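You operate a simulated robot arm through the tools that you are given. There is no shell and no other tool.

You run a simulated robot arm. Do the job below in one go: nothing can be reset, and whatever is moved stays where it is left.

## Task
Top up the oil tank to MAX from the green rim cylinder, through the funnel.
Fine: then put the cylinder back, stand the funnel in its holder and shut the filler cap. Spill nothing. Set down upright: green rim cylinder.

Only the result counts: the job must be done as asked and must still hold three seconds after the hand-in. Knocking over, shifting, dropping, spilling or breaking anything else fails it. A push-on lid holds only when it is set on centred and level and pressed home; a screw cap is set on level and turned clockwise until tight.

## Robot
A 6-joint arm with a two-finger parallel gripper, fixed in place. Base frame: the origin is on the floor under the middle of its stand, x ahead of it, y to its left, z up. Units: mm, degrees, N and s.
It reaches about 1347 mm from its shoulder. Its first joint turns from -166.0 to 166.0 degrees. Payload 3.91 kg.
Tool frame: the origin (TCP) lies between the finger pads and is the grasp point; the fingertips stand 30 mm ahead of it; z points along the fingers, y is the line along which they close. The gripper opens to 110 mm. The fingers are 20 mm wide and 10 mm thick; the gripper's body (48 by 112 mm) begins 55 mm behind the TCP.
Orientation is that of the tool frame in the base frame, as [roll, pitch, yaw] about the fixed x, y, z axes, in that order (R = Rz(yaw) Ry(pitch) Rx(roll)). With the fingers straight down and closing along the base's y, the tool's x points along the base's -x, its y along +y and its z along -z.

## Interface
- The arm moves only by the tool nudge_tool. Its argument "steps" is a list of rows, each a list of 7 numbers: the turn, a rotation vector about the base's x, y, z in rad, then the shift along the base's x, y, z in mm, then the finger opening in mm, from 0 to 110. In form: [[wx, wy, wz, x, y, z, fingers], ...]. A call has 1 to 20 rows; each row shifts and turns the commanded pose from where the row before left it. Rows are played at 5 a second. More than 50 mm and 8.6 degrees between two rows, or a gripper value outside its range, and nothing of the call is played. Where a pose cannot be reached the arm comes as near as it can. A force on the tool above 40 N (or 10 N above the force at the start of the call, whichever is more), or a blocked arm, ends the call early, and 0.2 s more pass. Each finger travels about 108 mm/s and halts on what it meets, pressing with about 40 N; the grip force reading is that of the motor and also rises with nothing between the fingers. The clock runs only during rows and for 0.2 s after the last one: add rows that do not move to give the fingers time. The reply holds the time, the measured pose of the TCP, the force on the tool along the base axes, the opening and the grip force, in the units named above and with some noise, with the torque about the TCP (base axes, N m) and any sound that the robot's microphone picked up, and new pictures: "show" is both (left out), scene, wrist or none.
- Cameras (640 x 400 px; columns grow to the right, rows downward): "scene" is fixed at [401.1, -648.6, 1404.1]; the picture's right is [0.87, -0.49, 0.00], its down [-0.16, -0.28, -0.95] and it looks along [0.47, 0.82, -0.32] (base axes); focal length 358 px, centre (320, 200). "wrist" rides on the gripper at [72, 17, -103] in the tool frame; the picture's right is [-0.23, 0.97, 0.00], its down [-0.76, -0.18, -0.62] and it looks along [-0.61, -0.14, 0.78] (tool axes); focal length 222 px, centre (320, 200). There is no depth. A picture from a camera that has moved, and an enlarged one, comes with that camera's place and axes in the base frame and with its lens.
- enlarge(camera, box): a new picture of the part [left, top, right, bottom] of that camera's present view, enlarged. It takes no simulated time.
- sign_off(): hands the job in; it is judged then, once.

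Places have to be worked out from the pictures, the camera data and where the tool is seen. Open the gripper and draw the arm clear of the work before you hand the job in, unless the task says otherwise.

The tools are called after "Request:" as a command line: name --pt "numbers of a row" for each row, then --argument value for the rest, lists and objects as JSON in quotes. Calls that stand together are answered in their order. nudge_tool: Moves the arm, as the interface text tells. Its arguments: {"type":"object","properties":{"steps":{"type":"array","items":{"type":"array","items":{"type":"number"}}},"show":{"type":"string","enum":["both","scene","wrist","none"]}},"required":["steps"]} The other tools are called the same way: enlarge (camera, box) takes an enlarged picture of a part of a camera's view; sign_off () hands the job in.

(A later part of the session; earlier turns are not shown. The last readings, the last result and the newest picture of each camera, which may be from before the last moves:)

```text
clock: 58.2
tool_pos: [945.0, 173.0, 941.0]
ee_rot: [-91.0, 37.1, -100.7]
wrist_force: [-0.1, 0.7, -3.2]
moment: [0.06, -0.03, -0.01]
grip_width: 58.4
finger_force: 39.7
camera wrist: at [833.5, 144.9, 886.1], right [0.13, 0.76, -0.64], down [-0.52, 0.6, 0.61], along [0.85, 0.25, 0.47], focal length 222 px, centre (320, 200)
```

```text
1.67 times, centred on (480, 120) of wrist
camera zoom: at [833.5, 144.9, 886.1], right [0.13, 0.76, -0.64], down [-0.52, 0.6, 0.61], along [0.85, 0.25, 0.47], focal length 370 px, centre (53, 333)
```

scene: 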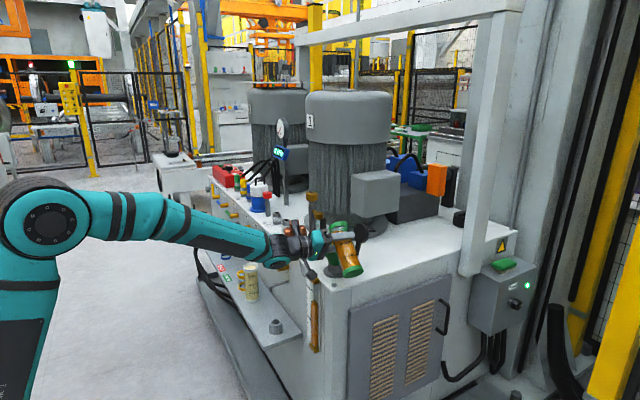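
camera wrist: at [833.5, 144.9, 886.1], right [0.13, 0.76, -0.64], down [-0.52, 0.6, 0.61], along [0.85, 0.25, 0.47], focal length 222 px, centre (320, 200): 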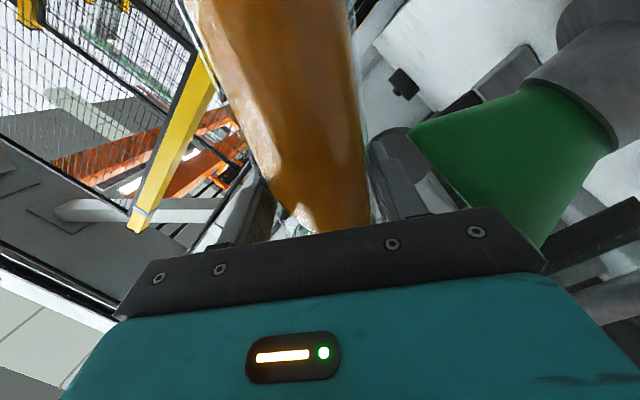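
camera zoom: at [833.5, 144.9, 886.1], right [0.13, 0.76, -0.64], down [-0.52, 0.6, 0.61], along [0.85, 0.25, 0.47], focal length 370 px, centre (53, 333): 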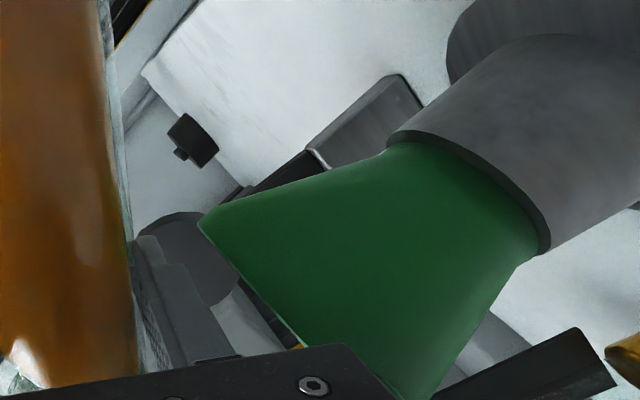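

The level matches the prediction (v≈263, target 164). I'll continue with slower angular steps to 61° because the flow per degree is rising.

Request:
nudge_tool --pt "-0.0069 0.0012 0 0 0 0.22 45" --pt "-0.0069 0.0012 0 0 0 0.22 45" --pt "-0.0069 0.0012 0 0 0 0.22 45" --pt "-0.0069 0.0012 0 0 0 0.22 45" --pt "-0.0069 0.0012 0 0 0 0.22 45" --pt "-0.0069 0.0012 0 0 0 0.22 45" --pt "-0.0069 0.0012 0 0 0 0.22 45" --pt "-0.0069 0.0012 0 0 0 0.22 45" --pt "-0.0069 0.0012 0 0 0 0.22 45" --pt "-0.0069 0.0012 0 0 0 0.22 45" --pt "-0.0069 0.0012 0 0 0 0.22 45" --pt "-0.0069 0.0012 0 0 0 0.22 45" --pt "-0.0069 0.0012 0 0 0 0.22 45" --pt "-0.0069 0.0012 0 0 0 0.22 45" --pt "-0.0069 0.0012 0 0 0 0.22 45" --pt "-0.0069 0.0012 0 0 0 0.22 45" --pt "-0.0069 0.0012 0 0 0 0.22 45" --pt "-0.0069 0.0012 0 0 0 0.22 45" --pt "-0.0069 0.0012 0 0 0 0.22 45" --pt "-0.0069 0.0012 0 0 0 0.22 45" --show "both"

Request:
enlarge --camera "scene" --box '[305, 285, 325, 315]'

Request:
enlarge --camera "scene" --box '[310, 215, 390, 300]'

```text
clock: 62.4
tool_pos: [944.7, 173.4, 945.9]
ee_rot: [-90.8, 29.0, -100.8]
wrist_force: [0.3, 0.5, -2.8]
moment: [0.08, 0.0, 0.0]
grip_width: 58.4
finger_force: 40.6
camera wrist: at [832.0, 137.5, 897.3], right [0.11, 0.66, -0.74], down [-0.5, 0.68, 0.53], along [0.86, 0.31, 0.41], focal length 222 px, centre (320, 200)
```

scene: 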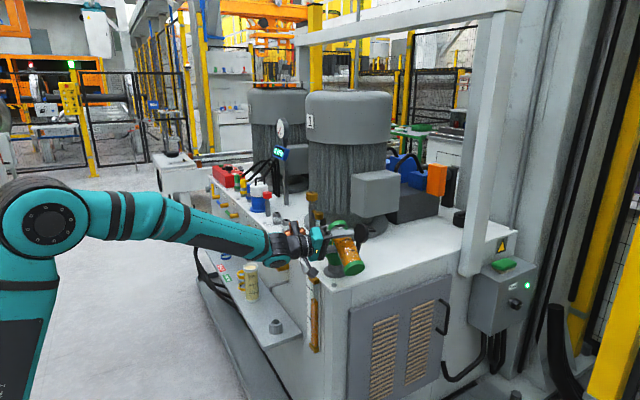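
wrist: 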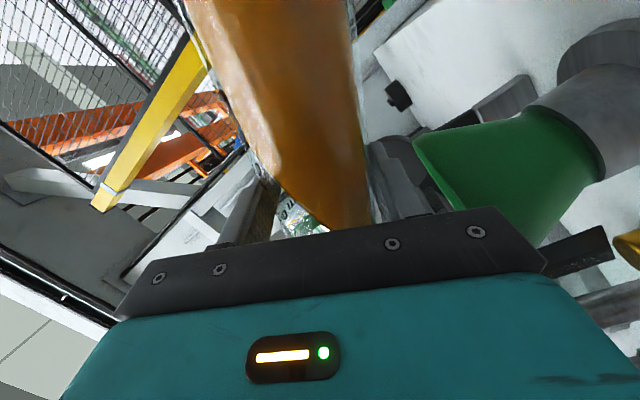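

```text
13.33 times, centred on (315, 300) of scene
camera zoom: at [401.1, -648.6, 1404.1], right [0.87, -0.49, 0.0], down [-0.16, -0.28, -0.95], along [0.47, 0.82, -0.32], focal length 4779 px, centre (387, -1133)
```

zoom: 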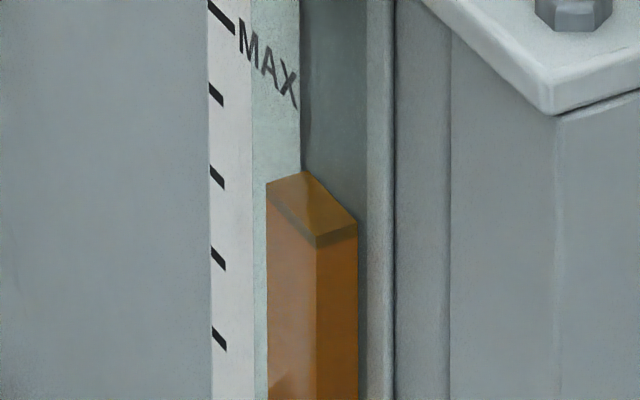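

```text
4.71 times, centred on (350, 258) of scene
camera zoom: at [401.1, -648.6, 1404.1], right [0.87, -0.49, 0.0], down [-0.16, -0.28, -0.95], along [0.47, 0.82, -0.32], focal length 1687 px, centre (179, -71)
```

zoom: 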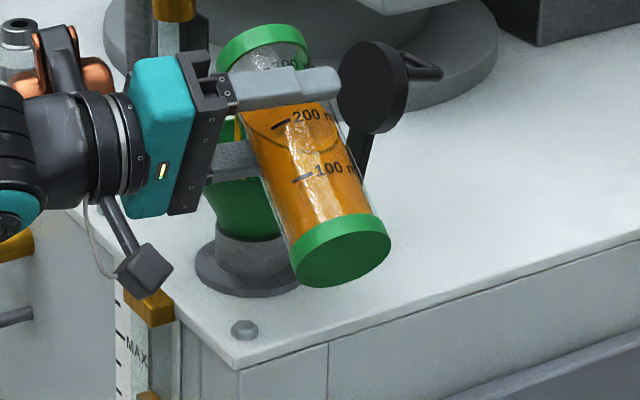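

Level v≈236, still on the prediction. I'll go on at 0.25° per step to 66°.

Request:
nudge_tool --pt "-0.0043 0.00076 0 0 0 0.1 45" --pt "-0.0043 0.00076 0 0 0 0.1 45" --pt "-0.0043 0.00076 0 0 0 0.1 45" --pt "-0.0043 0.00076 0 0 0 0.1 45" --pt "-0.0043 0.00076 0 0 0 0.1 45" --pt "-0.0043 0.00076 0 0 0 0.1 45" --pt "-0.0043 0.00076 0 0 0 0.1 45" --pt "-0.0043 0.00076 0 0 0 0.1 45" --pt "-0.0043 0.00076 0 0 0 0.1 45" --pt "-0.0043 0.00076 0 0 0 0.1 45" --pt "-0.0043 0.00076 0 0 0 0.1 45" --pt "-0.0043 0.00076 0 0 0 0.1 45" --pt "-0.0043 0.00076 0 0 0 0.1 45" --pt "-0.0043 0.00076 0 0 0 0.1 45" --pt "-0.0043 0.00076 0 0 0 0.1 45" --pt "-0.0043 0.00076 0 0 0 0.1 45" --pt "-0.0043 0.00076 0 0 0 0.1 45" --pt "-0.0043 0.00076 0 0 0 0.1 45" --pt "-0.0043 0.00076 0 0 0 0.1 45" --pt "-0.0043 0.00076 0 0 0 0.1 45" --show "both"

Request:
enlarge --camera "scene" --box '[305, 285, 325, 315]'

Request:
enlarge --camera "scene" --box '[310, 215, 390, 300]'

```text
clock: 66.6
tool_pos: [944.6, 173.3, 947.7]
ee_rot: [-90.5, 23.9, -100.7]
wrist_force: [0.1, 0.0, -3.1]
moment: [0.08, 0.03, 0.01]
grip_width: 58.3
finger_force: 40.1
camera wrist: at [831.4, 133.8, 904.0], right [0.1, 0.6, -0.8], down [-0.5, 0.72, 0.48], along [0.86, 0.35, 0.37], focal length 222 px, centre (320, 200)
```

scene: 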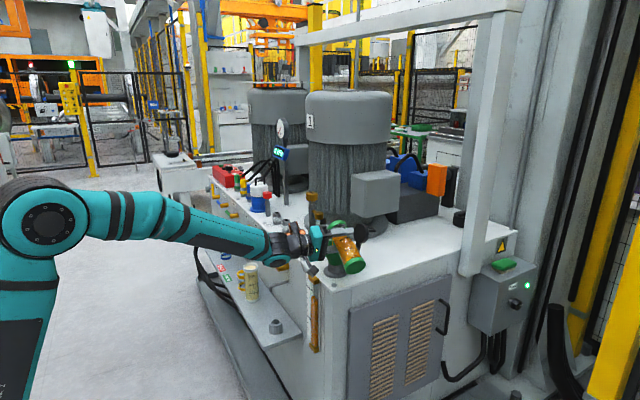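
wrist: 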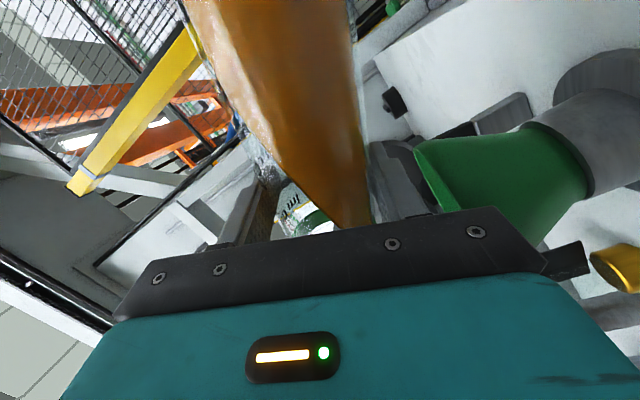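

```text
13.33 times, centred on (315, 300) of scene
camera zoom: at [401.1, -648.6, 1404.1], right [0.87, -0.49, 0.0], down [-0.16, -0.28, -0.95], along [0.47, 0.82, -0.32], focal length 4779 px, centre (387, -1133)
```

zoom: 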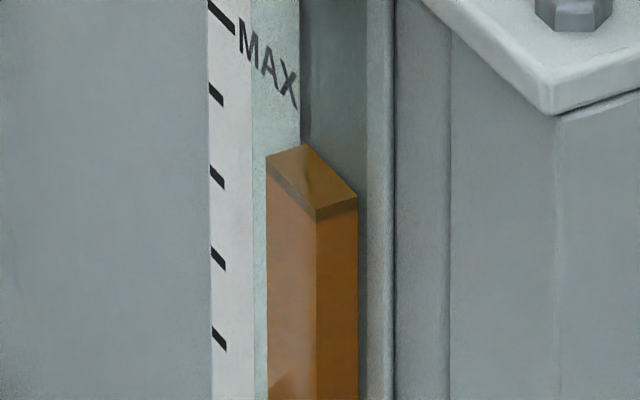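

```text
4.71 times, centred on (350, 258) of scene
camera zoom: at [401.1, -648.6, 1404.1], right [0.87, -0.49, 0.0], down [-0.16, -0.28, -0.95], along [0.47, 0.82, -0.32], focal length 1687 px, centre (179, -71)
```

zoom: 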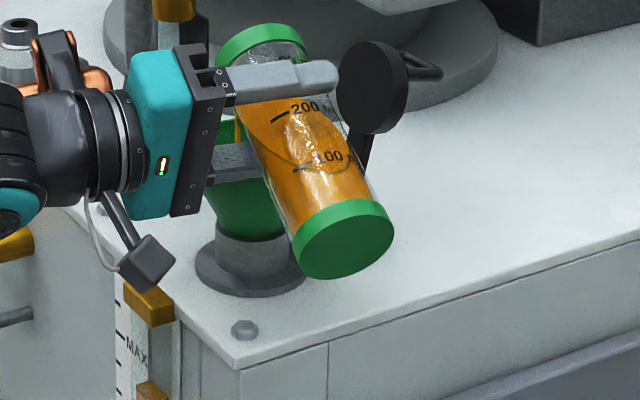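

The level is now v≈209. I'll pour in 0.2° steps to 70°, aiming to stop short of the target and check before the final amount, since overfilling can't be undone.

Request:
nudge_tool --pt "-0.0034 0.0006 0 0 0 0.05 45" --pt "-0.0034 0.0006 0 0 0 0.05 45" --pt "-0.0034 0.0006 0 0 0 0.05 45" --pt "-0.0034 0.0006 0 0 0 0.05 45" --pt "-0.0034 0.0006 0 0 0 0.05 45" --pt "-0.0034 0.0006 0 0 0 0.05 45" --pt "-0.0034 0.0006 0 0 0 0.05 45" --pt "-0.0034 0.0006 0 0 0 0.05 45" --pt "-0.0034 0.0006 0 0 0 0.05 45" --pt "-0.0034 0.0006 0 0 0 0.05 45" --pt "-0.0034 0.0006 0 0 0 0.05 45" --pt "-0.0034 0.0006 0 0 0 0.05 45" --pt "-0.0034 0.0006 0 0 0 0.05 45" --pt "-0.0034 0.0006 0 0 0 0.05 45" --pt "-0.0034 0.0006 0 0 0 0.05 45" --pt "-0.0034 0.0006 0 0 0 0.05 45" --pt "-0.0034 0.0006 0 0 0 0.05 45" --pt "-0.0034 0.0006 0 0 0 0.05 45" --pt "0 0 0 0 0 0 45" --pt "0 0 0 0 0 0 45" --show "both"

Request:
enlarge --camera "scene" --box '[305, 285, 325, 315]'

Request:
enlarge --camera "scene" --box '[310, 215, 390, 300]'

```text
clock: 70.8
tool_pos: [944.1, 172.3, 949.6]
ee_rot: [-90.6, 20.4, -100.6]
wrist_force: [0.6, 0.0, -2.1]
moment: [0.03, -0.02, 0.03]
grip_width: 58.5
finger_force: 39.8
camera wrist: at [831.1, 131.1, 909.5], right [0.09, 0.55, -0.83], down [-0.49, 0.75, 0.44], along [0.87, 0.37, 0.34], focal length 222 px, centre (320, 200)
```

scene: 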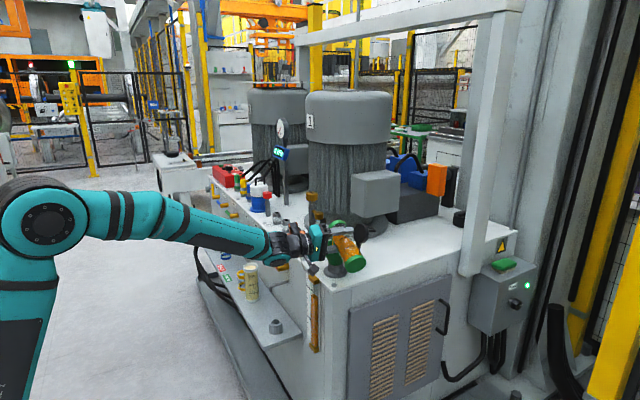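
wrist: 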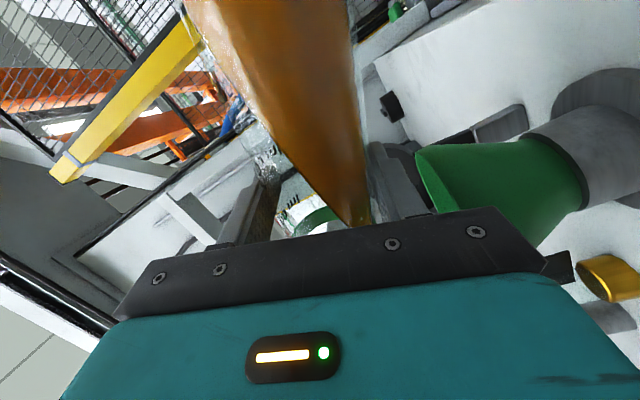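

```text
13.33 times, centred on (315, 300) of scene
camera zoom: at [401.1, -648.6, 1404.1], right [0.87, -0.49, 0.0], down [-0.16, -0.28, -0.95], along [0.47, 0.82, -0.32], focal length 4779 px, centre (387, -1133)
```

zoom: 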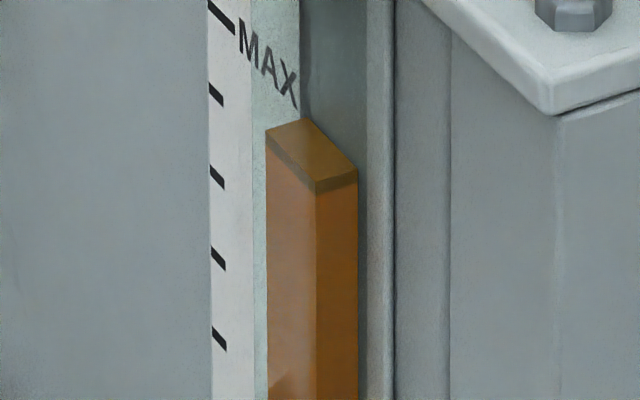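

```text
4.71 times, centred on (350, 258) of scene
camera zoom: at [401.1, -648.6, 1404.1], right [0.87, -0.49, 0.0], down [-0.16, -0.28, -0.95], along [0.47, 0.82, -0.32], focal length 1687 px, centre (179, -71)
```

zoom: 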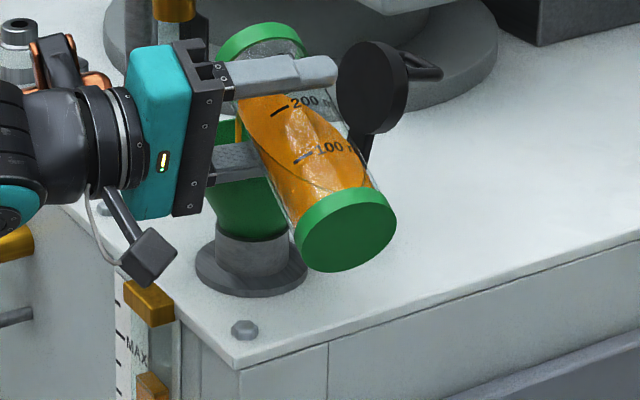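

Level v≈182. I'll pause to see whether residual oil is still draining.

Request:
nudge_tool --pt "0 0 0 0 0 0 45" --pt "0 0 0 0 0 0 45" --pt "0 0 0 0 0 0 45" --pt "0 0 0 0 0 0 45" --pt "0 0 0 0 0 0 45" --pt "0 0 0 0 0 0 45" --pt "0 0 0 0 0 0 45" --pt "0 0 0 0 0 0 45" --pt "0 0 0 0 0 0 45" --pt "0 0 0 0 0 0 45" --show "none"

Request:
enlarge --camera "scene" --box '[305, 285, 325, 315]'

Request:
enlarge --camera "scene" --box '[320, 225, 360, 275]'

```text
clock: 73.0
tool_pos: [945.9, 172.7, 950.3]
ee_rot: [-90.5, 20.5, -100.5]
wrist_force: [0.1, -0.4, -2.2]
moment: [0.04, 0.0, -0.01]
grip_width: 58.4
finger_force: 39.4
```

```text
13.33 times, centred on (315, 300) of scene
camera zoom: at [401.1, -648.6, 1404.1], right [0.87, -0.49, 0.0], down [-0.16, -0.28, -0.95], along [0.47, 0.82, -0.32], focal length 4779 px, centre (387, -1133)
```

zoom: 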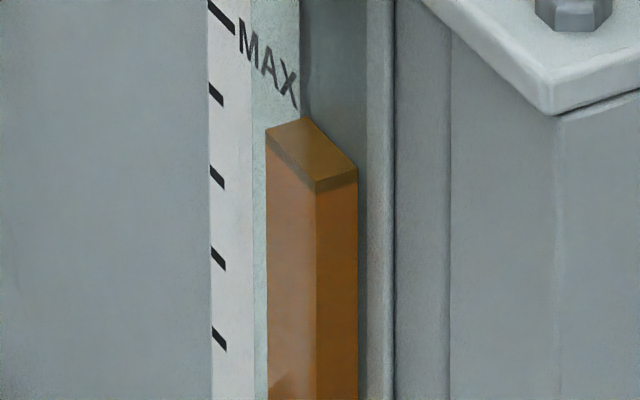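

```text
8.00 times, centred on (340, 250) of scene
camera zoom: at [401.1, -648.6, 1404.1], right [0.87, -0.49, 0.0], down [-0.16, -0.28, -0.95], along [0.47, 0.82, -0.32], focal length 2867 px, centre (160, -200)
```

zoom: 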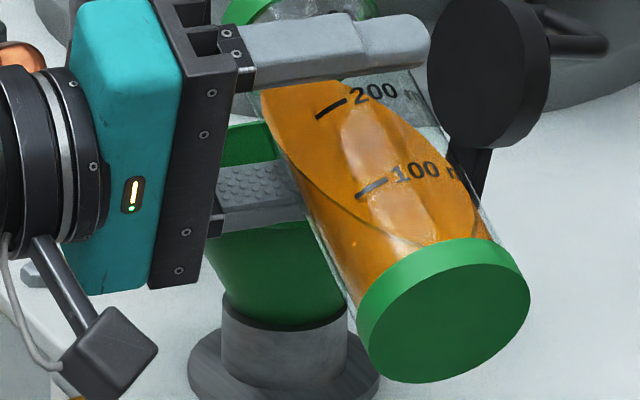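

The stream has stopped and the level has settled at v≈181. Rechecking the triangulation puts the MAX target at v≈164, so I'll add about 1.4° of tilt and let it settle.

Request:
nudge_tool --pt "-0.0034 0.0006 0 0 0 0.05 45" --pt "-0.0034 0.0006 0 0 0 0.05 45" --pt "-0.0034 0.0006 0 0 0 0.05 45" --pt "-0.0034 0.0006 0 0 0 0.05 45" --pt "-0.0034 0.0006 0 0 0 0.05 45" --pt "-0.0034 0.0006 0 0 0 0.05 45" --pt "0 0 0 0 0 0 45" --pt "0 0 0 0 0 0 45" --pt "0 0 0 0 0 0 45" --pt "0 0 0 0 0 0 45" --pt "0 0 0 0 0 0 45" --pt "0 0 0 0 0 0 45" --pt "0 0 0 0 0 0 45" --show "scene"

Request:
enlarge --camera "scene" --box '[305, 285, 325, 315]'

Request:
enlarge --camera "scene" --box '[320, 225, 360, 275]'

```text
clock: 75.8
tool_pos: [944.6, 172.7, 949.9]
ee_rot: [-90.4, 19.4, -100.7]
wrist_force: [0.2, 0.3, -2.5]
moment: [0.06, 0.0, -0.03]
grip_width: 58.4
finger_force: 39.9
```

scene: 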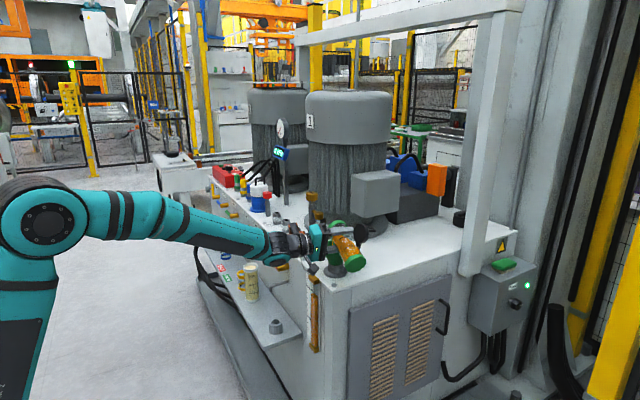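

```text
13.33 times, centred on (315, 300) of scene
camera zoom: at [401.1, -648.6, 1404.1], right [0.87, -0.49, 0.0], down [-0.16, -0.28, -0.95], along [0.47, 0.82, -0.32], focal length 4779 px, centre (387, -1133)
```

zoom: 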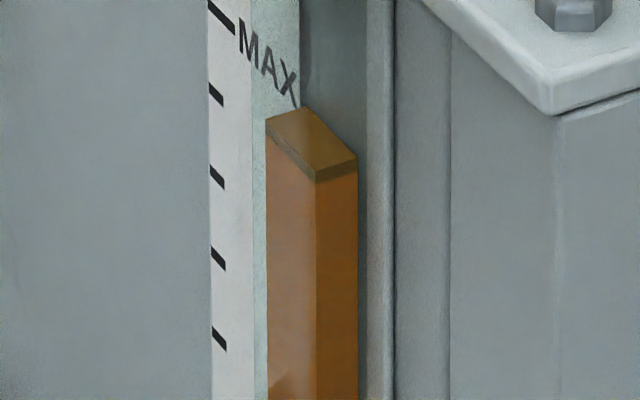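

```text
8.00 times, centred on (340, 250) of scene
camera zoom: at [401.1, -648.6, 1404.1], right [0.87, -0.49, 0.0], down [-0.16, -0.28, -0.95], along [0.47, 0.82, -0.32], focal length 2867 px, centre (160, -200)
```

zoom: 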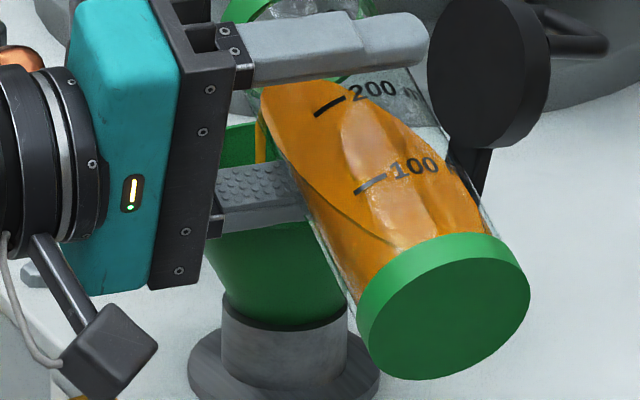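

Level v≈170, with a thin stream still visible. I'll hold until it finishes.

Request:
nudge_tool --pt "0 0 0 0 0 0 45" --pt "0 0 0 0 0 0 45" --pt "0 0 0 0 0 0 45" --pt "0 0 0 0 0 0 45" --pt "0 0 0 0 0 0 45" --pt "0 0 0 0 0 0 45" --pt "0 0 0 0 0 0 45" --pt "0 0 0 0 0 0 45" --show "none"

Request:
enlarge --camera "scene" --box '[305, 285, 325, 315]'

Request:
enlarge --camera "scene" --box '[325, 235, 345, 260]'

```text
clock: 77.6
tool_pos: [943.4, 174.8, 950.7]
ee_rot: [-90.6, 19.4, -100.6]
wrist_force: [-0.4, 0.0, -2.7]
moment: [0.06, 0.01, 0.01]
grip_width: 58.5
finger_force: 40.0
```

```text
13.33 times, centred on (315, 300) of scene
camera zoom: at [401.1, -648.6, 1404.1], right [0.87, -0.49, 0.0], down [-0.16, -0.28, -0.95], along [0.47, 0.82, -0.32], focal length 4779 px, centre (387, -1133)
```

zoom: 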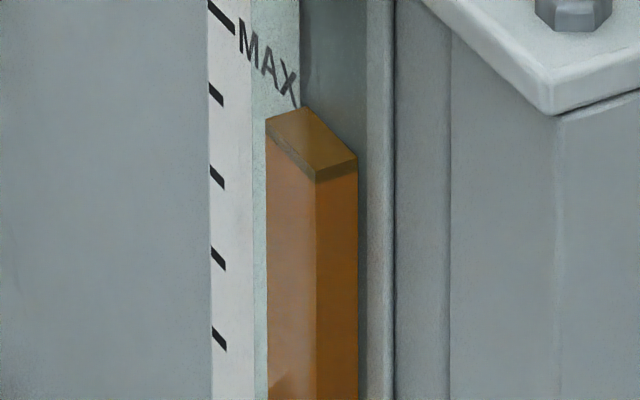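

```text
16.00 times, centred on (335, 248) of scene
camera zoom: at [401.1, -648.6, 1404.1], right [0.87, -0.49, 0.0], down [-0.16, -0.28, -0.95], along [0.47, 0.82, -0.32], focal length 5734 px, centre (80, -560)
```

zoom: 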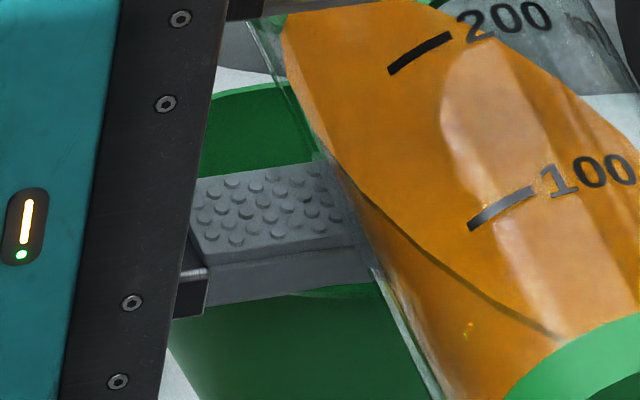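

Settled at v≈170, about 1.7 mm under MAX. A further 0.4° should bring it to about 165.

Request:
nudge_tool --pt "-0.0034 0.0006 0 0 0 0 45" --pt "-0.0034 0.0006 0 0 0 0 45" --pt "0 0 0 0 0 0 45" --pt "0 0 0 0 0 0 45" --pt "0 0 0 0 0 0 45" --pt "0 0 0 0 0 0 45" --pt "0 0 0 0 0 0 45" --pt "0 0 0 0 0 0 45" --pt "0 0 0 0 0 0 45" --pt "0 0 0 0 0 0 45" --pt "0 0 0 0 0 0 45" --pt "0 0 0 0 0 0 45" --pt "0 0 0 0 0 0 45" --show "none"

Request:
enlarge --camera "scene" --box '[305, 285, 325, 315]'

Request:
enlarge --camera "scene" --box '[308, 285, 318, 300]'

```text
clock: 80.4
tool_pos: [945.4, 173.9, 949.7]
ee_rot: [-90.6, 19.0, -100.6]
wrist_force: [-0.5, -0.3, -1.8]
moment: [0.03, -0.01, -0.04]
grip_width: 58.5
finger_force: 39.3
```

```text
13.33 times, centred on (315, 300) of scene
camera zoom: at [401.1, -648.6, 1404.1], right [0.87, -0.49, 0.0], down [-0.16, -0.28, -0.95], along [0.47, 0.82, -0.32], focal length 4779 px, centre (387, -1133)
```

zoom: 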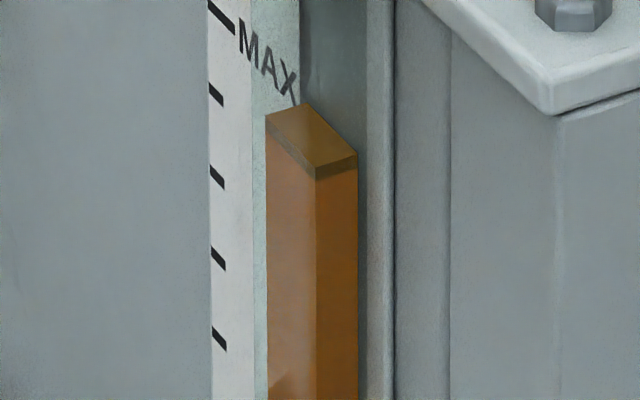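

```text
16.00 times, centred on (313, 292) of scene
camera zoom: at [401.1, -648.6, 1404.1], right [0.87, -0.49, 0.0], down [-0.16, -0.28, -0.95], along [0.47, 0.82, -0.32], focal length 5734 px, centre (432, -1280)
```

zoom: 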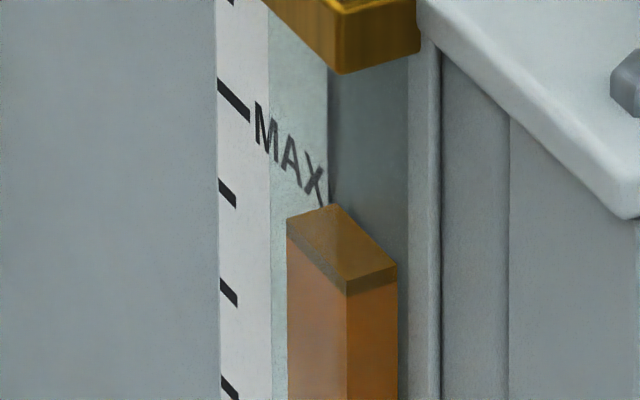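

Level reads about 166–167, i.e. 1.5–2 mm under my MAX estimate. I'll add a last 0.3°, let it settle, and then verify from another viewpoint.

Request:
nudge_tool --pt "-0.0027 0.0005 0 0 0 0 45" --pt "-0.0025 0.0004 0 0 0 0 45" --pt "0 0 0 0 0 0 45" --pt "0 0 0 0 0 0 45" --pt "0 0 0 0 0 0 45" --pt "0 0 0 0 0 0 45" --pt "0 0 0 0 0 0 45" --pt "0 0 0 0 0 0 45" --pt "0 0 0 0 0 0 45" --pt "0 0 0 0 0 0 45" --pt "0 0 0 0 0 0 45" --pt "0 0 0 0 0 0 45" --show "none"

Request:
enlarge --camera "scene" --box '[305, 285, 325, 315]'

Request:
enlarge --camera "scene" --box '[308, 285, 318, 300]'

```text
clock: 83.0
tool_pos: [945.1, 172.0, 950.1]
ee_rot: [-90.5, 18.8, -100.6]
wrist_force: [0.4, -0.7, -2.2]
moment: [0.06, 0.02, -0.01]
grip_width: 58.4
finger_force: 40.2
```

```text
13.33 times, centred on (315, 300) of scene
camera zoom: at [401.1, -648.6, 1404.1], right [0.87, -0.49, 0.0], down [-0.16, -0.28, -0.95], along [0.47, 0.82, -0.32], focal length 4779 px, centre (387, -1133)
```

zoom: 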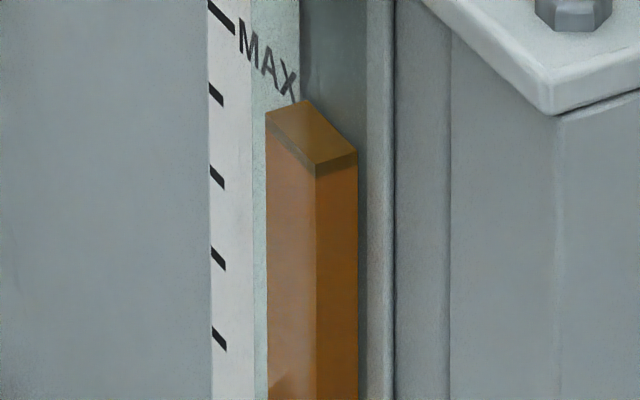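

```text
16.00 times, centred on (313, 292) of scene
camera zoom: at [401.1, -648.6, 1404.1], right [0.87, -0.49, 0.0], down [-0.16, -0.28, -0.95], along [0.47, 0.82, -0.32], focal length 5734 px, centre (432, -1280)
```

zoom: 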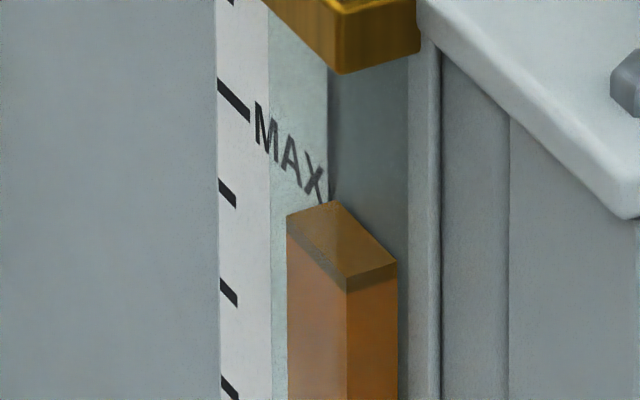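

The level now reads within about 1 mm of MAX. I'll tilt the cylinder back smoothly to 28°, keeping the spout over the funnel the whole way.

Request:
nudge_tool --pt "0.0258 -0.0045 0 0 0 -0.5 45" --pt "0.0258 -0.0045 0 0 0 -0.6 45" --pt "0.0516 -0.0091 0 0 0 -1.2 45" --pt "0.0516 -0.0091 0 0 0 -1.2 45" --pt "0.0516 -0.0091 0 0 0 -1.3 45" --pt "0.0516 -0.0091 0 0 0 -1.3 45" --pt "0.0516 -0.0091 0 0 0 -1.3 45" --pt "0.0516 -0.0091 0 0 0 -1.3 45" --pt "0.0516 -0.0091 0 0 0 -1.3 45" --pt "0.0516 -0.0091 0 0 0 -1.3 45" --pt "0.0516 -0.0091 0 0 0 -1.3 45" --pt "0.0516 -0.0091 0 0 0 -1.3 45" --pt "0.0516 -0.0091 0 0 0 -1.3 45" --pt "0.0516 -0.0091 0 0 0 -1.3 45" --pt "0.0516 -0.0091 0 0 0 -1.3 45" --pt "0.0206 -0.0036 0 0 0 -0.2 45" --pt "0 0 0 0 0 0 45" --pt "0 0 0 0 0 0 45" --show "both"

Request:
enlarge --camera "scene" --box '[310, 215, 390, 300]'

Request:
enlarge --camera "scene" --box '[305, 285, 325, 315]'

```text
clock: 86.8
tool_pos: [943.9, 173.5, 931.8]
ee_rot: [-91.4, 62.0, -101.2]
wrist_force: [0.4, -0.2, -2.1]
moment: [0.02, -0.02, 0.0]
grip_width: 58.5
finger_force: 39.9
camera wrist: at [838.0, 172.6, 861.4], right [0.17, 0.95, -0.26], down [-0.57, 0.3, 0.76], along [0.8, 0.02, 0.59], focal length 222 px, centre (320, 200)
```

scene: 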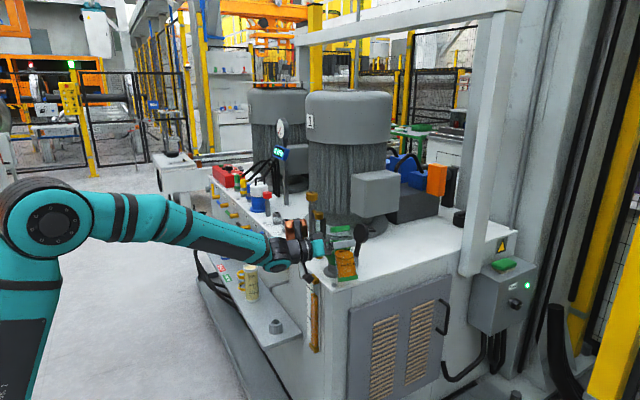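
wrist: 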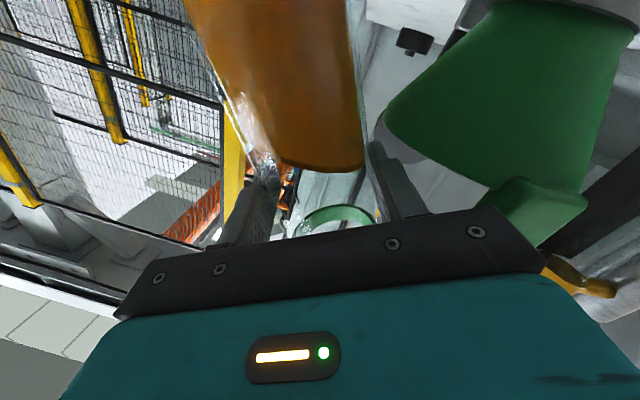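

```text
4.71 times, centred on (350, 258) of scene
camera zoom: at [401.1, -648.6, 1404.1], right [0.87, -0.49, 0.0], down [-0.16, -0.28, -0.95], along [0.47, 0.82, -0.32], focal length 1687 px, centre (179, -71)
```

zoom: 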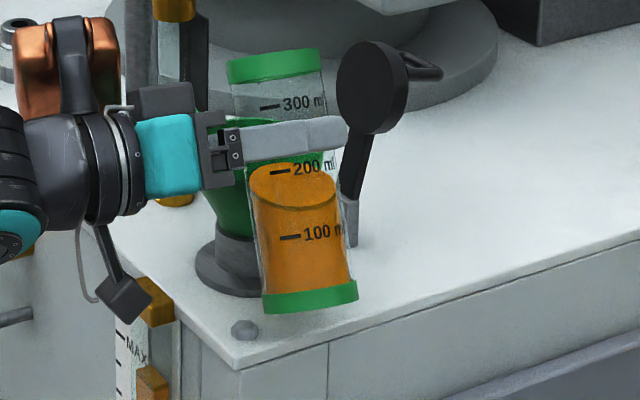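

```text
13.33 times, centred on (315, 300) of scene
camera zoom: at [401.1, -648.6, 1404.1], right [0.87, -0.49, 0.0], down [-0.16, -0.28, -0.95], along [0.47, 0.82, -0.32], focal length 4779 px, centre (387, -1133)
```

zoom: 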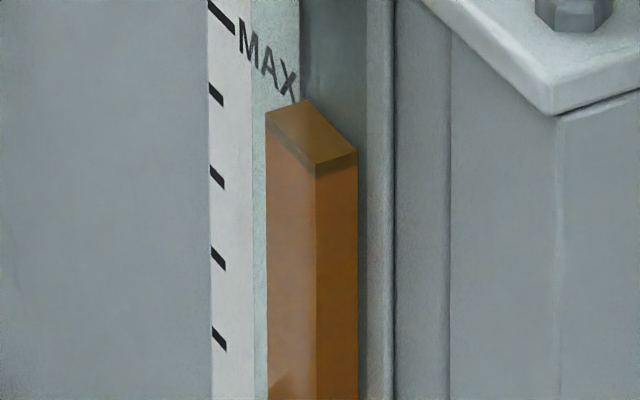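

The cylinder retains about 170 ml and the gauge level is holding. I'll finish un-tilting while backing away from the funnel.

Request:
nudge_tool --pt "0.0344 -0.0061 0 -0.9 -4.9 0 45" --pt "0.0344 -0.0061 0 -0.9 -4.9 0 45" --pt "0.0344 -0.0061 0 -0.9 -4.9 0 45" --pt "0.0344 -0.0061 0 -0.9 -4.9 0 45" --pt "0.0344 -0.0061 0 -0.9 -4.9 0 45" --pt "0.0344 -0.0061 0 -0.9 -4.9 0 45" --pt "0.0344 -0.0061 0 -0.9 -4.9 0 45" --pt "0.0344 -0.0061 0 -0.9 -4.9 0 45" --pt "0.0516 -0.0091 0 0 0 0 45" --pt "0.0516 -0.0091 0 0 0 0 45" --pt "0.0516 -0.0091 0 0 0 0 45" --pt "0.0516 -0.0091 0 0 0 0 45" --pt "0 0 0 0 0 0 45" --pt "0 0 0 0 0 0 45" --show "both"

Request:
enlarge --camera "scene" --box '[280, 205, 390, 300]'

```text
clock: 89.8
tool_pos: [936.7, 134.9, 932.7]
ee_rot: [179.1, 89.5, 169.3]
wrist_force: [0.0, 0.3, -1.9]
moment: [-0.04, -0.01, 0.0]
grip_width: 58.2
finger_force: 40.2
camera wrist: at [837.0, 168.3, 861.1], right [0.17, 0.96, 0.23], down [-0.64, -0.07, 0.77], along [0.75, -0.27, 0.6], focal length 222 px, centre (320, 200)
```

scene: 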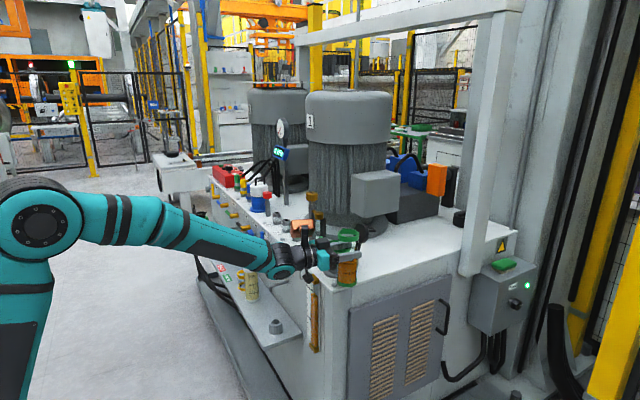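
wrist: 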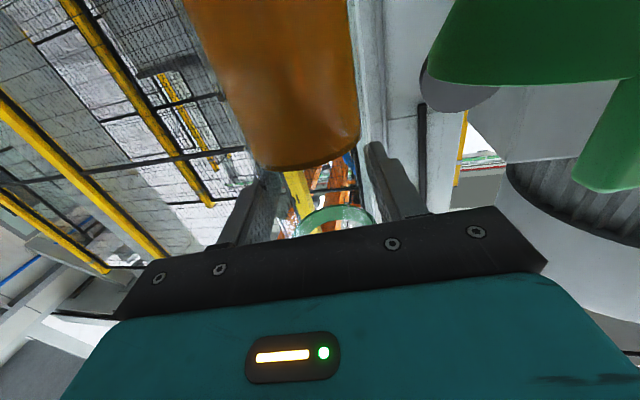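

```text
4.21 times, centred on (335, 252) of scene
camera zoom: at [401.1, -648.6, 1404.1], right [0.87, -0.49, 0.0], down [-0.16, -0.28, -0.95], along [0.47, 0.82, -0.32], focal length 1509 px, centre (257, -21)
```

zoom: 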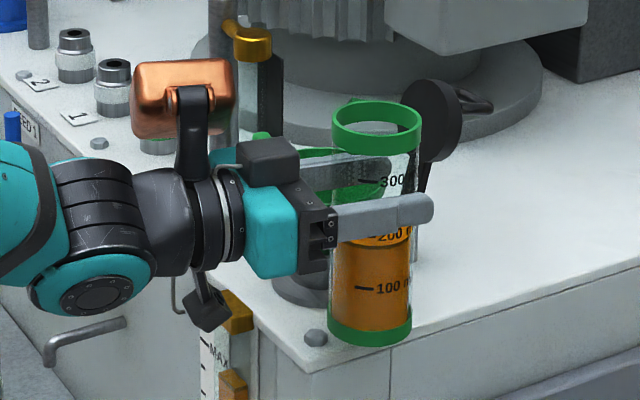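

Upright again at the same pose with about 190 ml left. I'll withdraw along −x, then go down in front of the tank so the wrist camera can view the gauge nearly level with MAX.

Request:
nudge_tool --pt "0 0 0 -6 0 0 45" --pt "0 0 0 -14 0 0 45" --pt "0 0 0 -20 0 0 45" --pt "0 0 0 -24 0 0 45" --pt "0 0 0 -24 0 0 45" --pt "0 0 0 -24 0 0 45" --pt "0 0 0 -18 0 0 45" --pt "0 0 0 -10 3 -8 45" --pt "0 0 0 -7 7 -18 45" --pt "0 0 0 -7 8 -23 45" --pt "0 0 0 -7 8 -24 45" --pt "0 0 0 -7 8 -24 45" --pt "0 0 0 -7 8 -24 45" --pt "0 0 0 -5 7 -20 45" --pt "0 0 0 -4 5 -13 45" --pt "0 0 0 -2 2 -6 45" --pt "0 0 0 0 0 0 45" --show "both"

Request:
enlarge --camera "wrist" --box '[360, 0, 520, 100]'

Request:
enlarge --camera "wrist" --box '[380, 20, 500, 95]'

Request:
enlarge --camera "scene" --box '[290, 200, 390, 300]'

```text
clock: 93.4
tool_pos: [751.1, 191.1, 770.6]
ee_rot: [-179.5, 89.4, 170.9]
wrist_force: [-0.5, -1.4, -2.3]
moment: [0.0, 0.02, 0.01]
grip_width: 58.3
finger_force: 39.8
camera wrist: at [651.2, 224.3, 701.0], right [0.17, 0.96, 0.23], down [-0.64, -0.07, 0.77], along [0.75, -0.27, 0.6], focal length 222 px, centre (320, 200)
```

scene: 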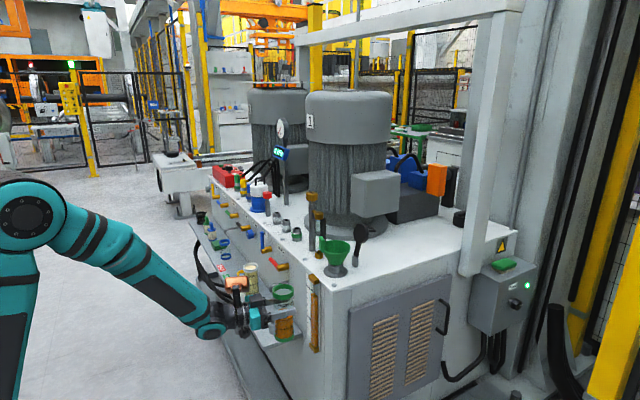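
wrist: 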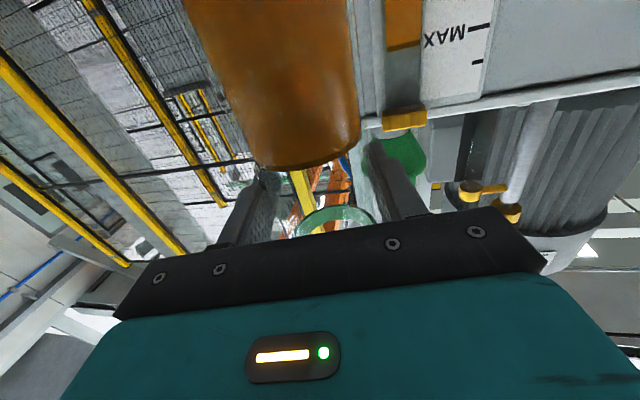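

```text
4.00 times, centred on (440, 50) of wrist
camera zoom: at [651.2, 224.3, 701.0], right [0.17, 0.96, 0.23], down [-0.64, -0.07, 0.77], along [0.75, -0.27, 0.6], focal length 888 px, centre (-160, 800)
```

zoom: 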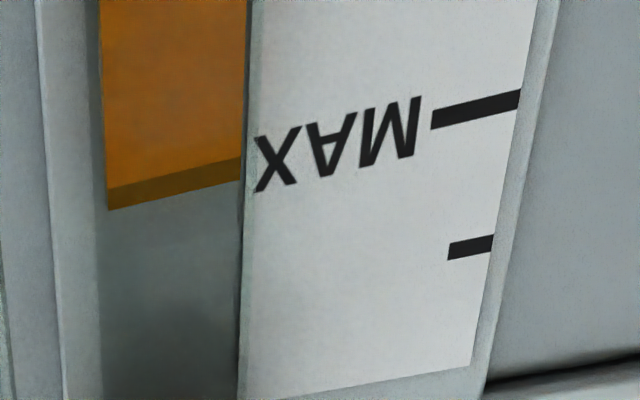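

```text
5.33 times, centred on (440, 58) of wrist
camera zoom: at [651.2, 224.3, 701.0], right [0.17, 0.96, 0.23], down [-0.64, -0.07, 0.77], along [0.75, -0.27, 0.6], focal length 1185 px, centre (-320, 960)
```

zoom: 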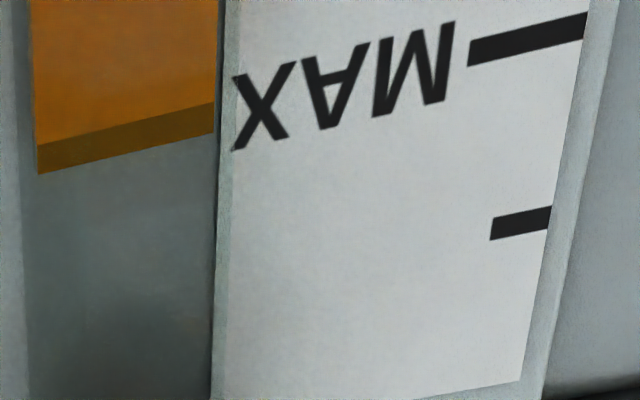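

```text
4.00 times, centred on (340, 250) of scene
camera zoom: at [401.1, -648.6, 1404.1], right [0.87, -0.49, 0.0], down [-0.16, -0.28, -0.95], along [0.47, 0.82, -0.32], focal length 1434 px, centre (240, 0)
```

zoom: 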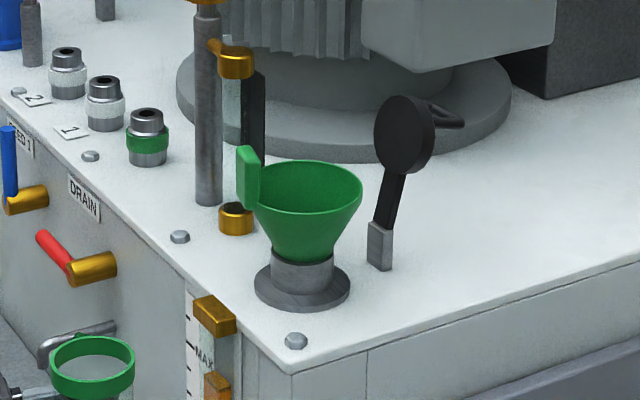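

From this near-level view I compute the oil surface at z≈732.2 and the MAX mark at z≈731.7, so the tank is at MAX. Now I'll carry the cylinder back to its place, first to a stand-off at (703, 549, 640) with yaw returned to 0.

Request:
nudge_tool --pt "0 0 0 -1 7.5 -2.7 45" --pt "0 0 0.02 -2 14.9 -5.5 45" --pt "0 0 0.0221 -3.25 24.2 -8.87 45" --pt "0 0 0.0221 -3.25 24.2 -8.87 45" --pt "0 0 0.0221 -3.25 24.2 -8.87 45" --pt "0 0 0.0221 -3.25 24.2 -8.87 45" --pt "0 0 0.0221 -3.25 24.2 -8.87 45" --pt "0 0 0.0221 -3.25 24.2 -8.87 45" --pt "0 0 0.0221 -3.25 24.2 -8.87 45" --pt "0 -0.004 0 -3.25 24.2 -8.87 45" --pt "0 -0.004 0 -3.25 24.2 -8.87 45" --pt "0 0 0 -3.25 24.2 -8.87 45" --pt "0 0 0 -3.25 24.2 -8.87 45" --pt "0 0 0 -3.25 24.2 -8.87 45" --pt "0 0 0 -3.25 24.2 -8.87 45" --pt "0 0 0 -1.8 13 -4.8 45" --pt "0 0 0 -1 7.5 -2.7 45" --pt "0 0 0 0 0 0 45" --show "both"

Request:
enlarge --camera "scene" --box '[200, 240, 310, 340]'

```text
clock: 97.2
tool_pos: [703.7, 548.5, 641.0]
ee_rot: [-171.9, 89.9, -171.6]
wrist_force: [-0.2, -0.2, -1.6]
moment: [0.0, 0.04, 0.01]
grip_width: 58.3
finger_force: 40.1
camera wrist: at [599.5, 564.0, 569.0], right [-0.01, 0.97, 0.23], down [-0.62, -0.18, 0.76], along [0.78, -0.14, 0.61], focal length 222 px, centre (320, 200)
```

scene: 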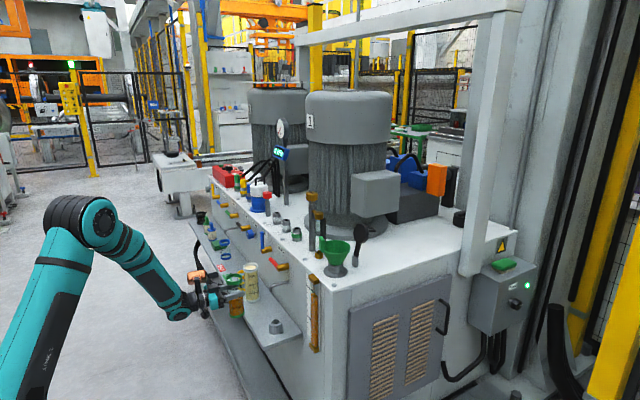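
wrist: 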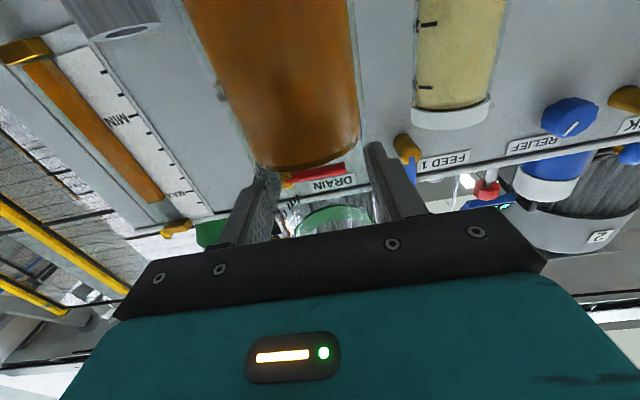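

```text
4.00 times, centred on (255, 290) of scene
camera zoom: at [401.1, -648.6, 1404.1], right [0.87, -0.49, 0.0], down [-0.16, -0.28, -0.95], along [0.47, 0.82, -0.32], focal length 1434 px, centre (580, -160)
```

zoom: 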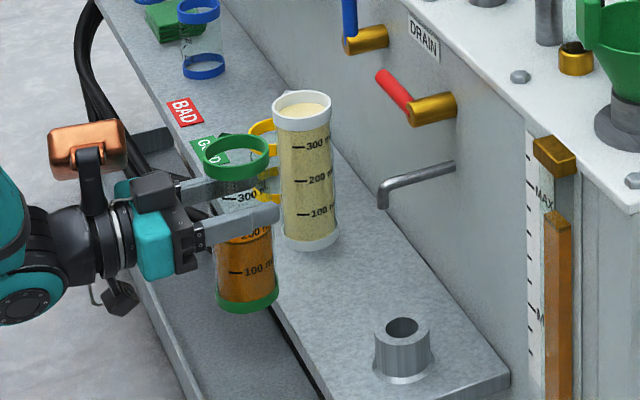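

The pose is level and aligned. I'll lower to z≈622, advance to x≈803.5, then descend close to the shelf.

Request:
nudge_tool --pt "0 0 0 0 0 -6 45" --pt "0 0 0 0 0 -8 45" --pt "0 0 0 4 0 -5 45" --pt "0 0 0 12 0 0 45" --pt "0 0 0 18 0.4 0 45" --pt "0 0 0 20 0 0 45" --pt "0 0 0 20 0 0 45" --pt "0 0 0 15 0 0 45" --pt "0 0 0 8 0 0 45" --pt "0 0 0 2.8 0 0 45" --pt "0 0 0 0 0 -4 45" --pt "0 0 0 0 0 -5 45" --pt "0 0 0 0 0 -3 45" --pt "0 0 0 0 0 -2 45" --pt "0 0 0 0 0 0 45" --show "both"

Request:
enlarge --camera "scene" --box '[210, 255, 300, 325]'

```text
clock: 100.4
tool_pos: [803.6, 549.1, 606.7]
ee_rot: [-168.7, 89.9, -168.3]
wrist_force: [-0.9, -0.1, -3.1]
moment: [-0.02, 0.0, 0.0]
grip_width: 58.4
finger_force: 40.0
camera wrist: at [699.5, 564.4, 535.5], right [-0.01, 0.97, 0.23], down [-0.62, -0.18, 0.76], along [0.78, -0.14, 0.61], focal length 222 px, centre (320, 200)
```

scene: 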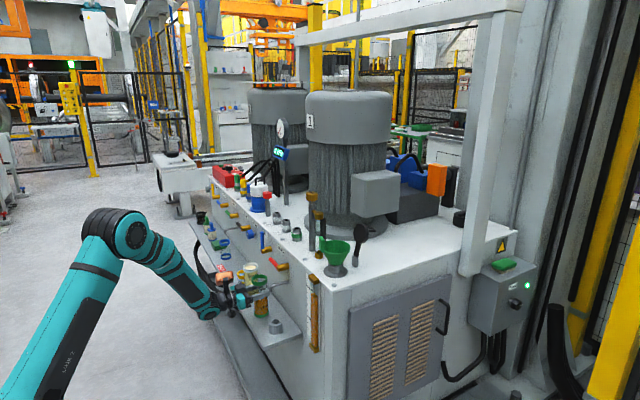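
wrist: 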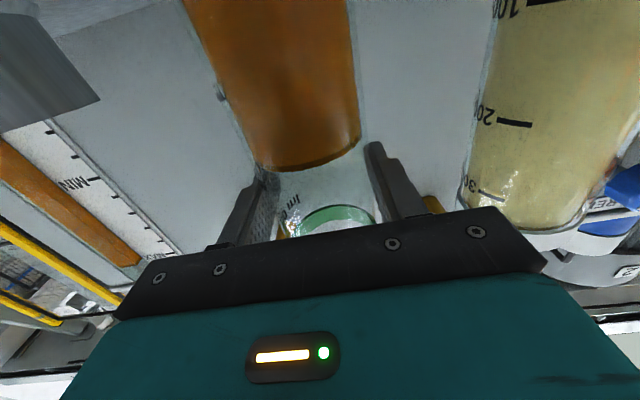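

```text
5.71 times, centred on (255, 290) of scene
camera zoom: at [401.1, -648.6, 1404.1], right [0.87, -0.49, 0.0], down [-0.16, -0.28, -0.95], along [0.47, 0.82, -0.32], focal length 2048 px, centre (691, -314)
```

zoom: 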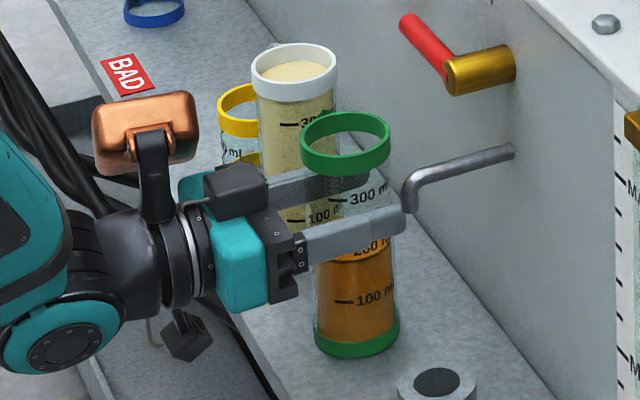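

The cylinder is about 2 mm above its original spot, and the rim and base match the earlier picture. I'll lower in half-millimetre steps and watch the vertical force.

Request:
nudge_tool --pt "0 0 0 0 0 -0.5 45" --pt "0 0 0 0 0 -0.5 45" --pt "0 0 0 0 0 -0.5 45" --pt "0 0 0 0 0 -0.5 45" --pt "0 0 0 0 0 0 45" --show "none"

```text
clock: 101.6
tool_pos: [802.5, 547.8, 605.5]
ee_rot: [-171.7, 90.0, -171.4]
wrist_force: [0.1, 0.5, -0.5]
moment: [0.07, -0.03, 0.0]
grip_width: 58.1
finger_force: 39.8
```

The vertical load has dropped from about −2.5 N to −0.5 N, so contact has started. One more small step down confirms it.

Request:
nudge_tool --pt "0 0 0 0 0 -0.4 45" --pt "0 0 0 0 0 -0.4 45" --pt "0 0 0 0 0 0 45" --pt "0 0 0 0 0 0 45" --show "none"

```text
clock: 102.6
tool_pos: [804.4, 548.2, 605.9]
ee_rot: [173.6, 89.9, 174.0]
wrist_force: [1.7, 0.8, 6.8]
moment: [0.07, -0.08, -0.03]
grip_width: 58.4
finger_force: 39.7
```

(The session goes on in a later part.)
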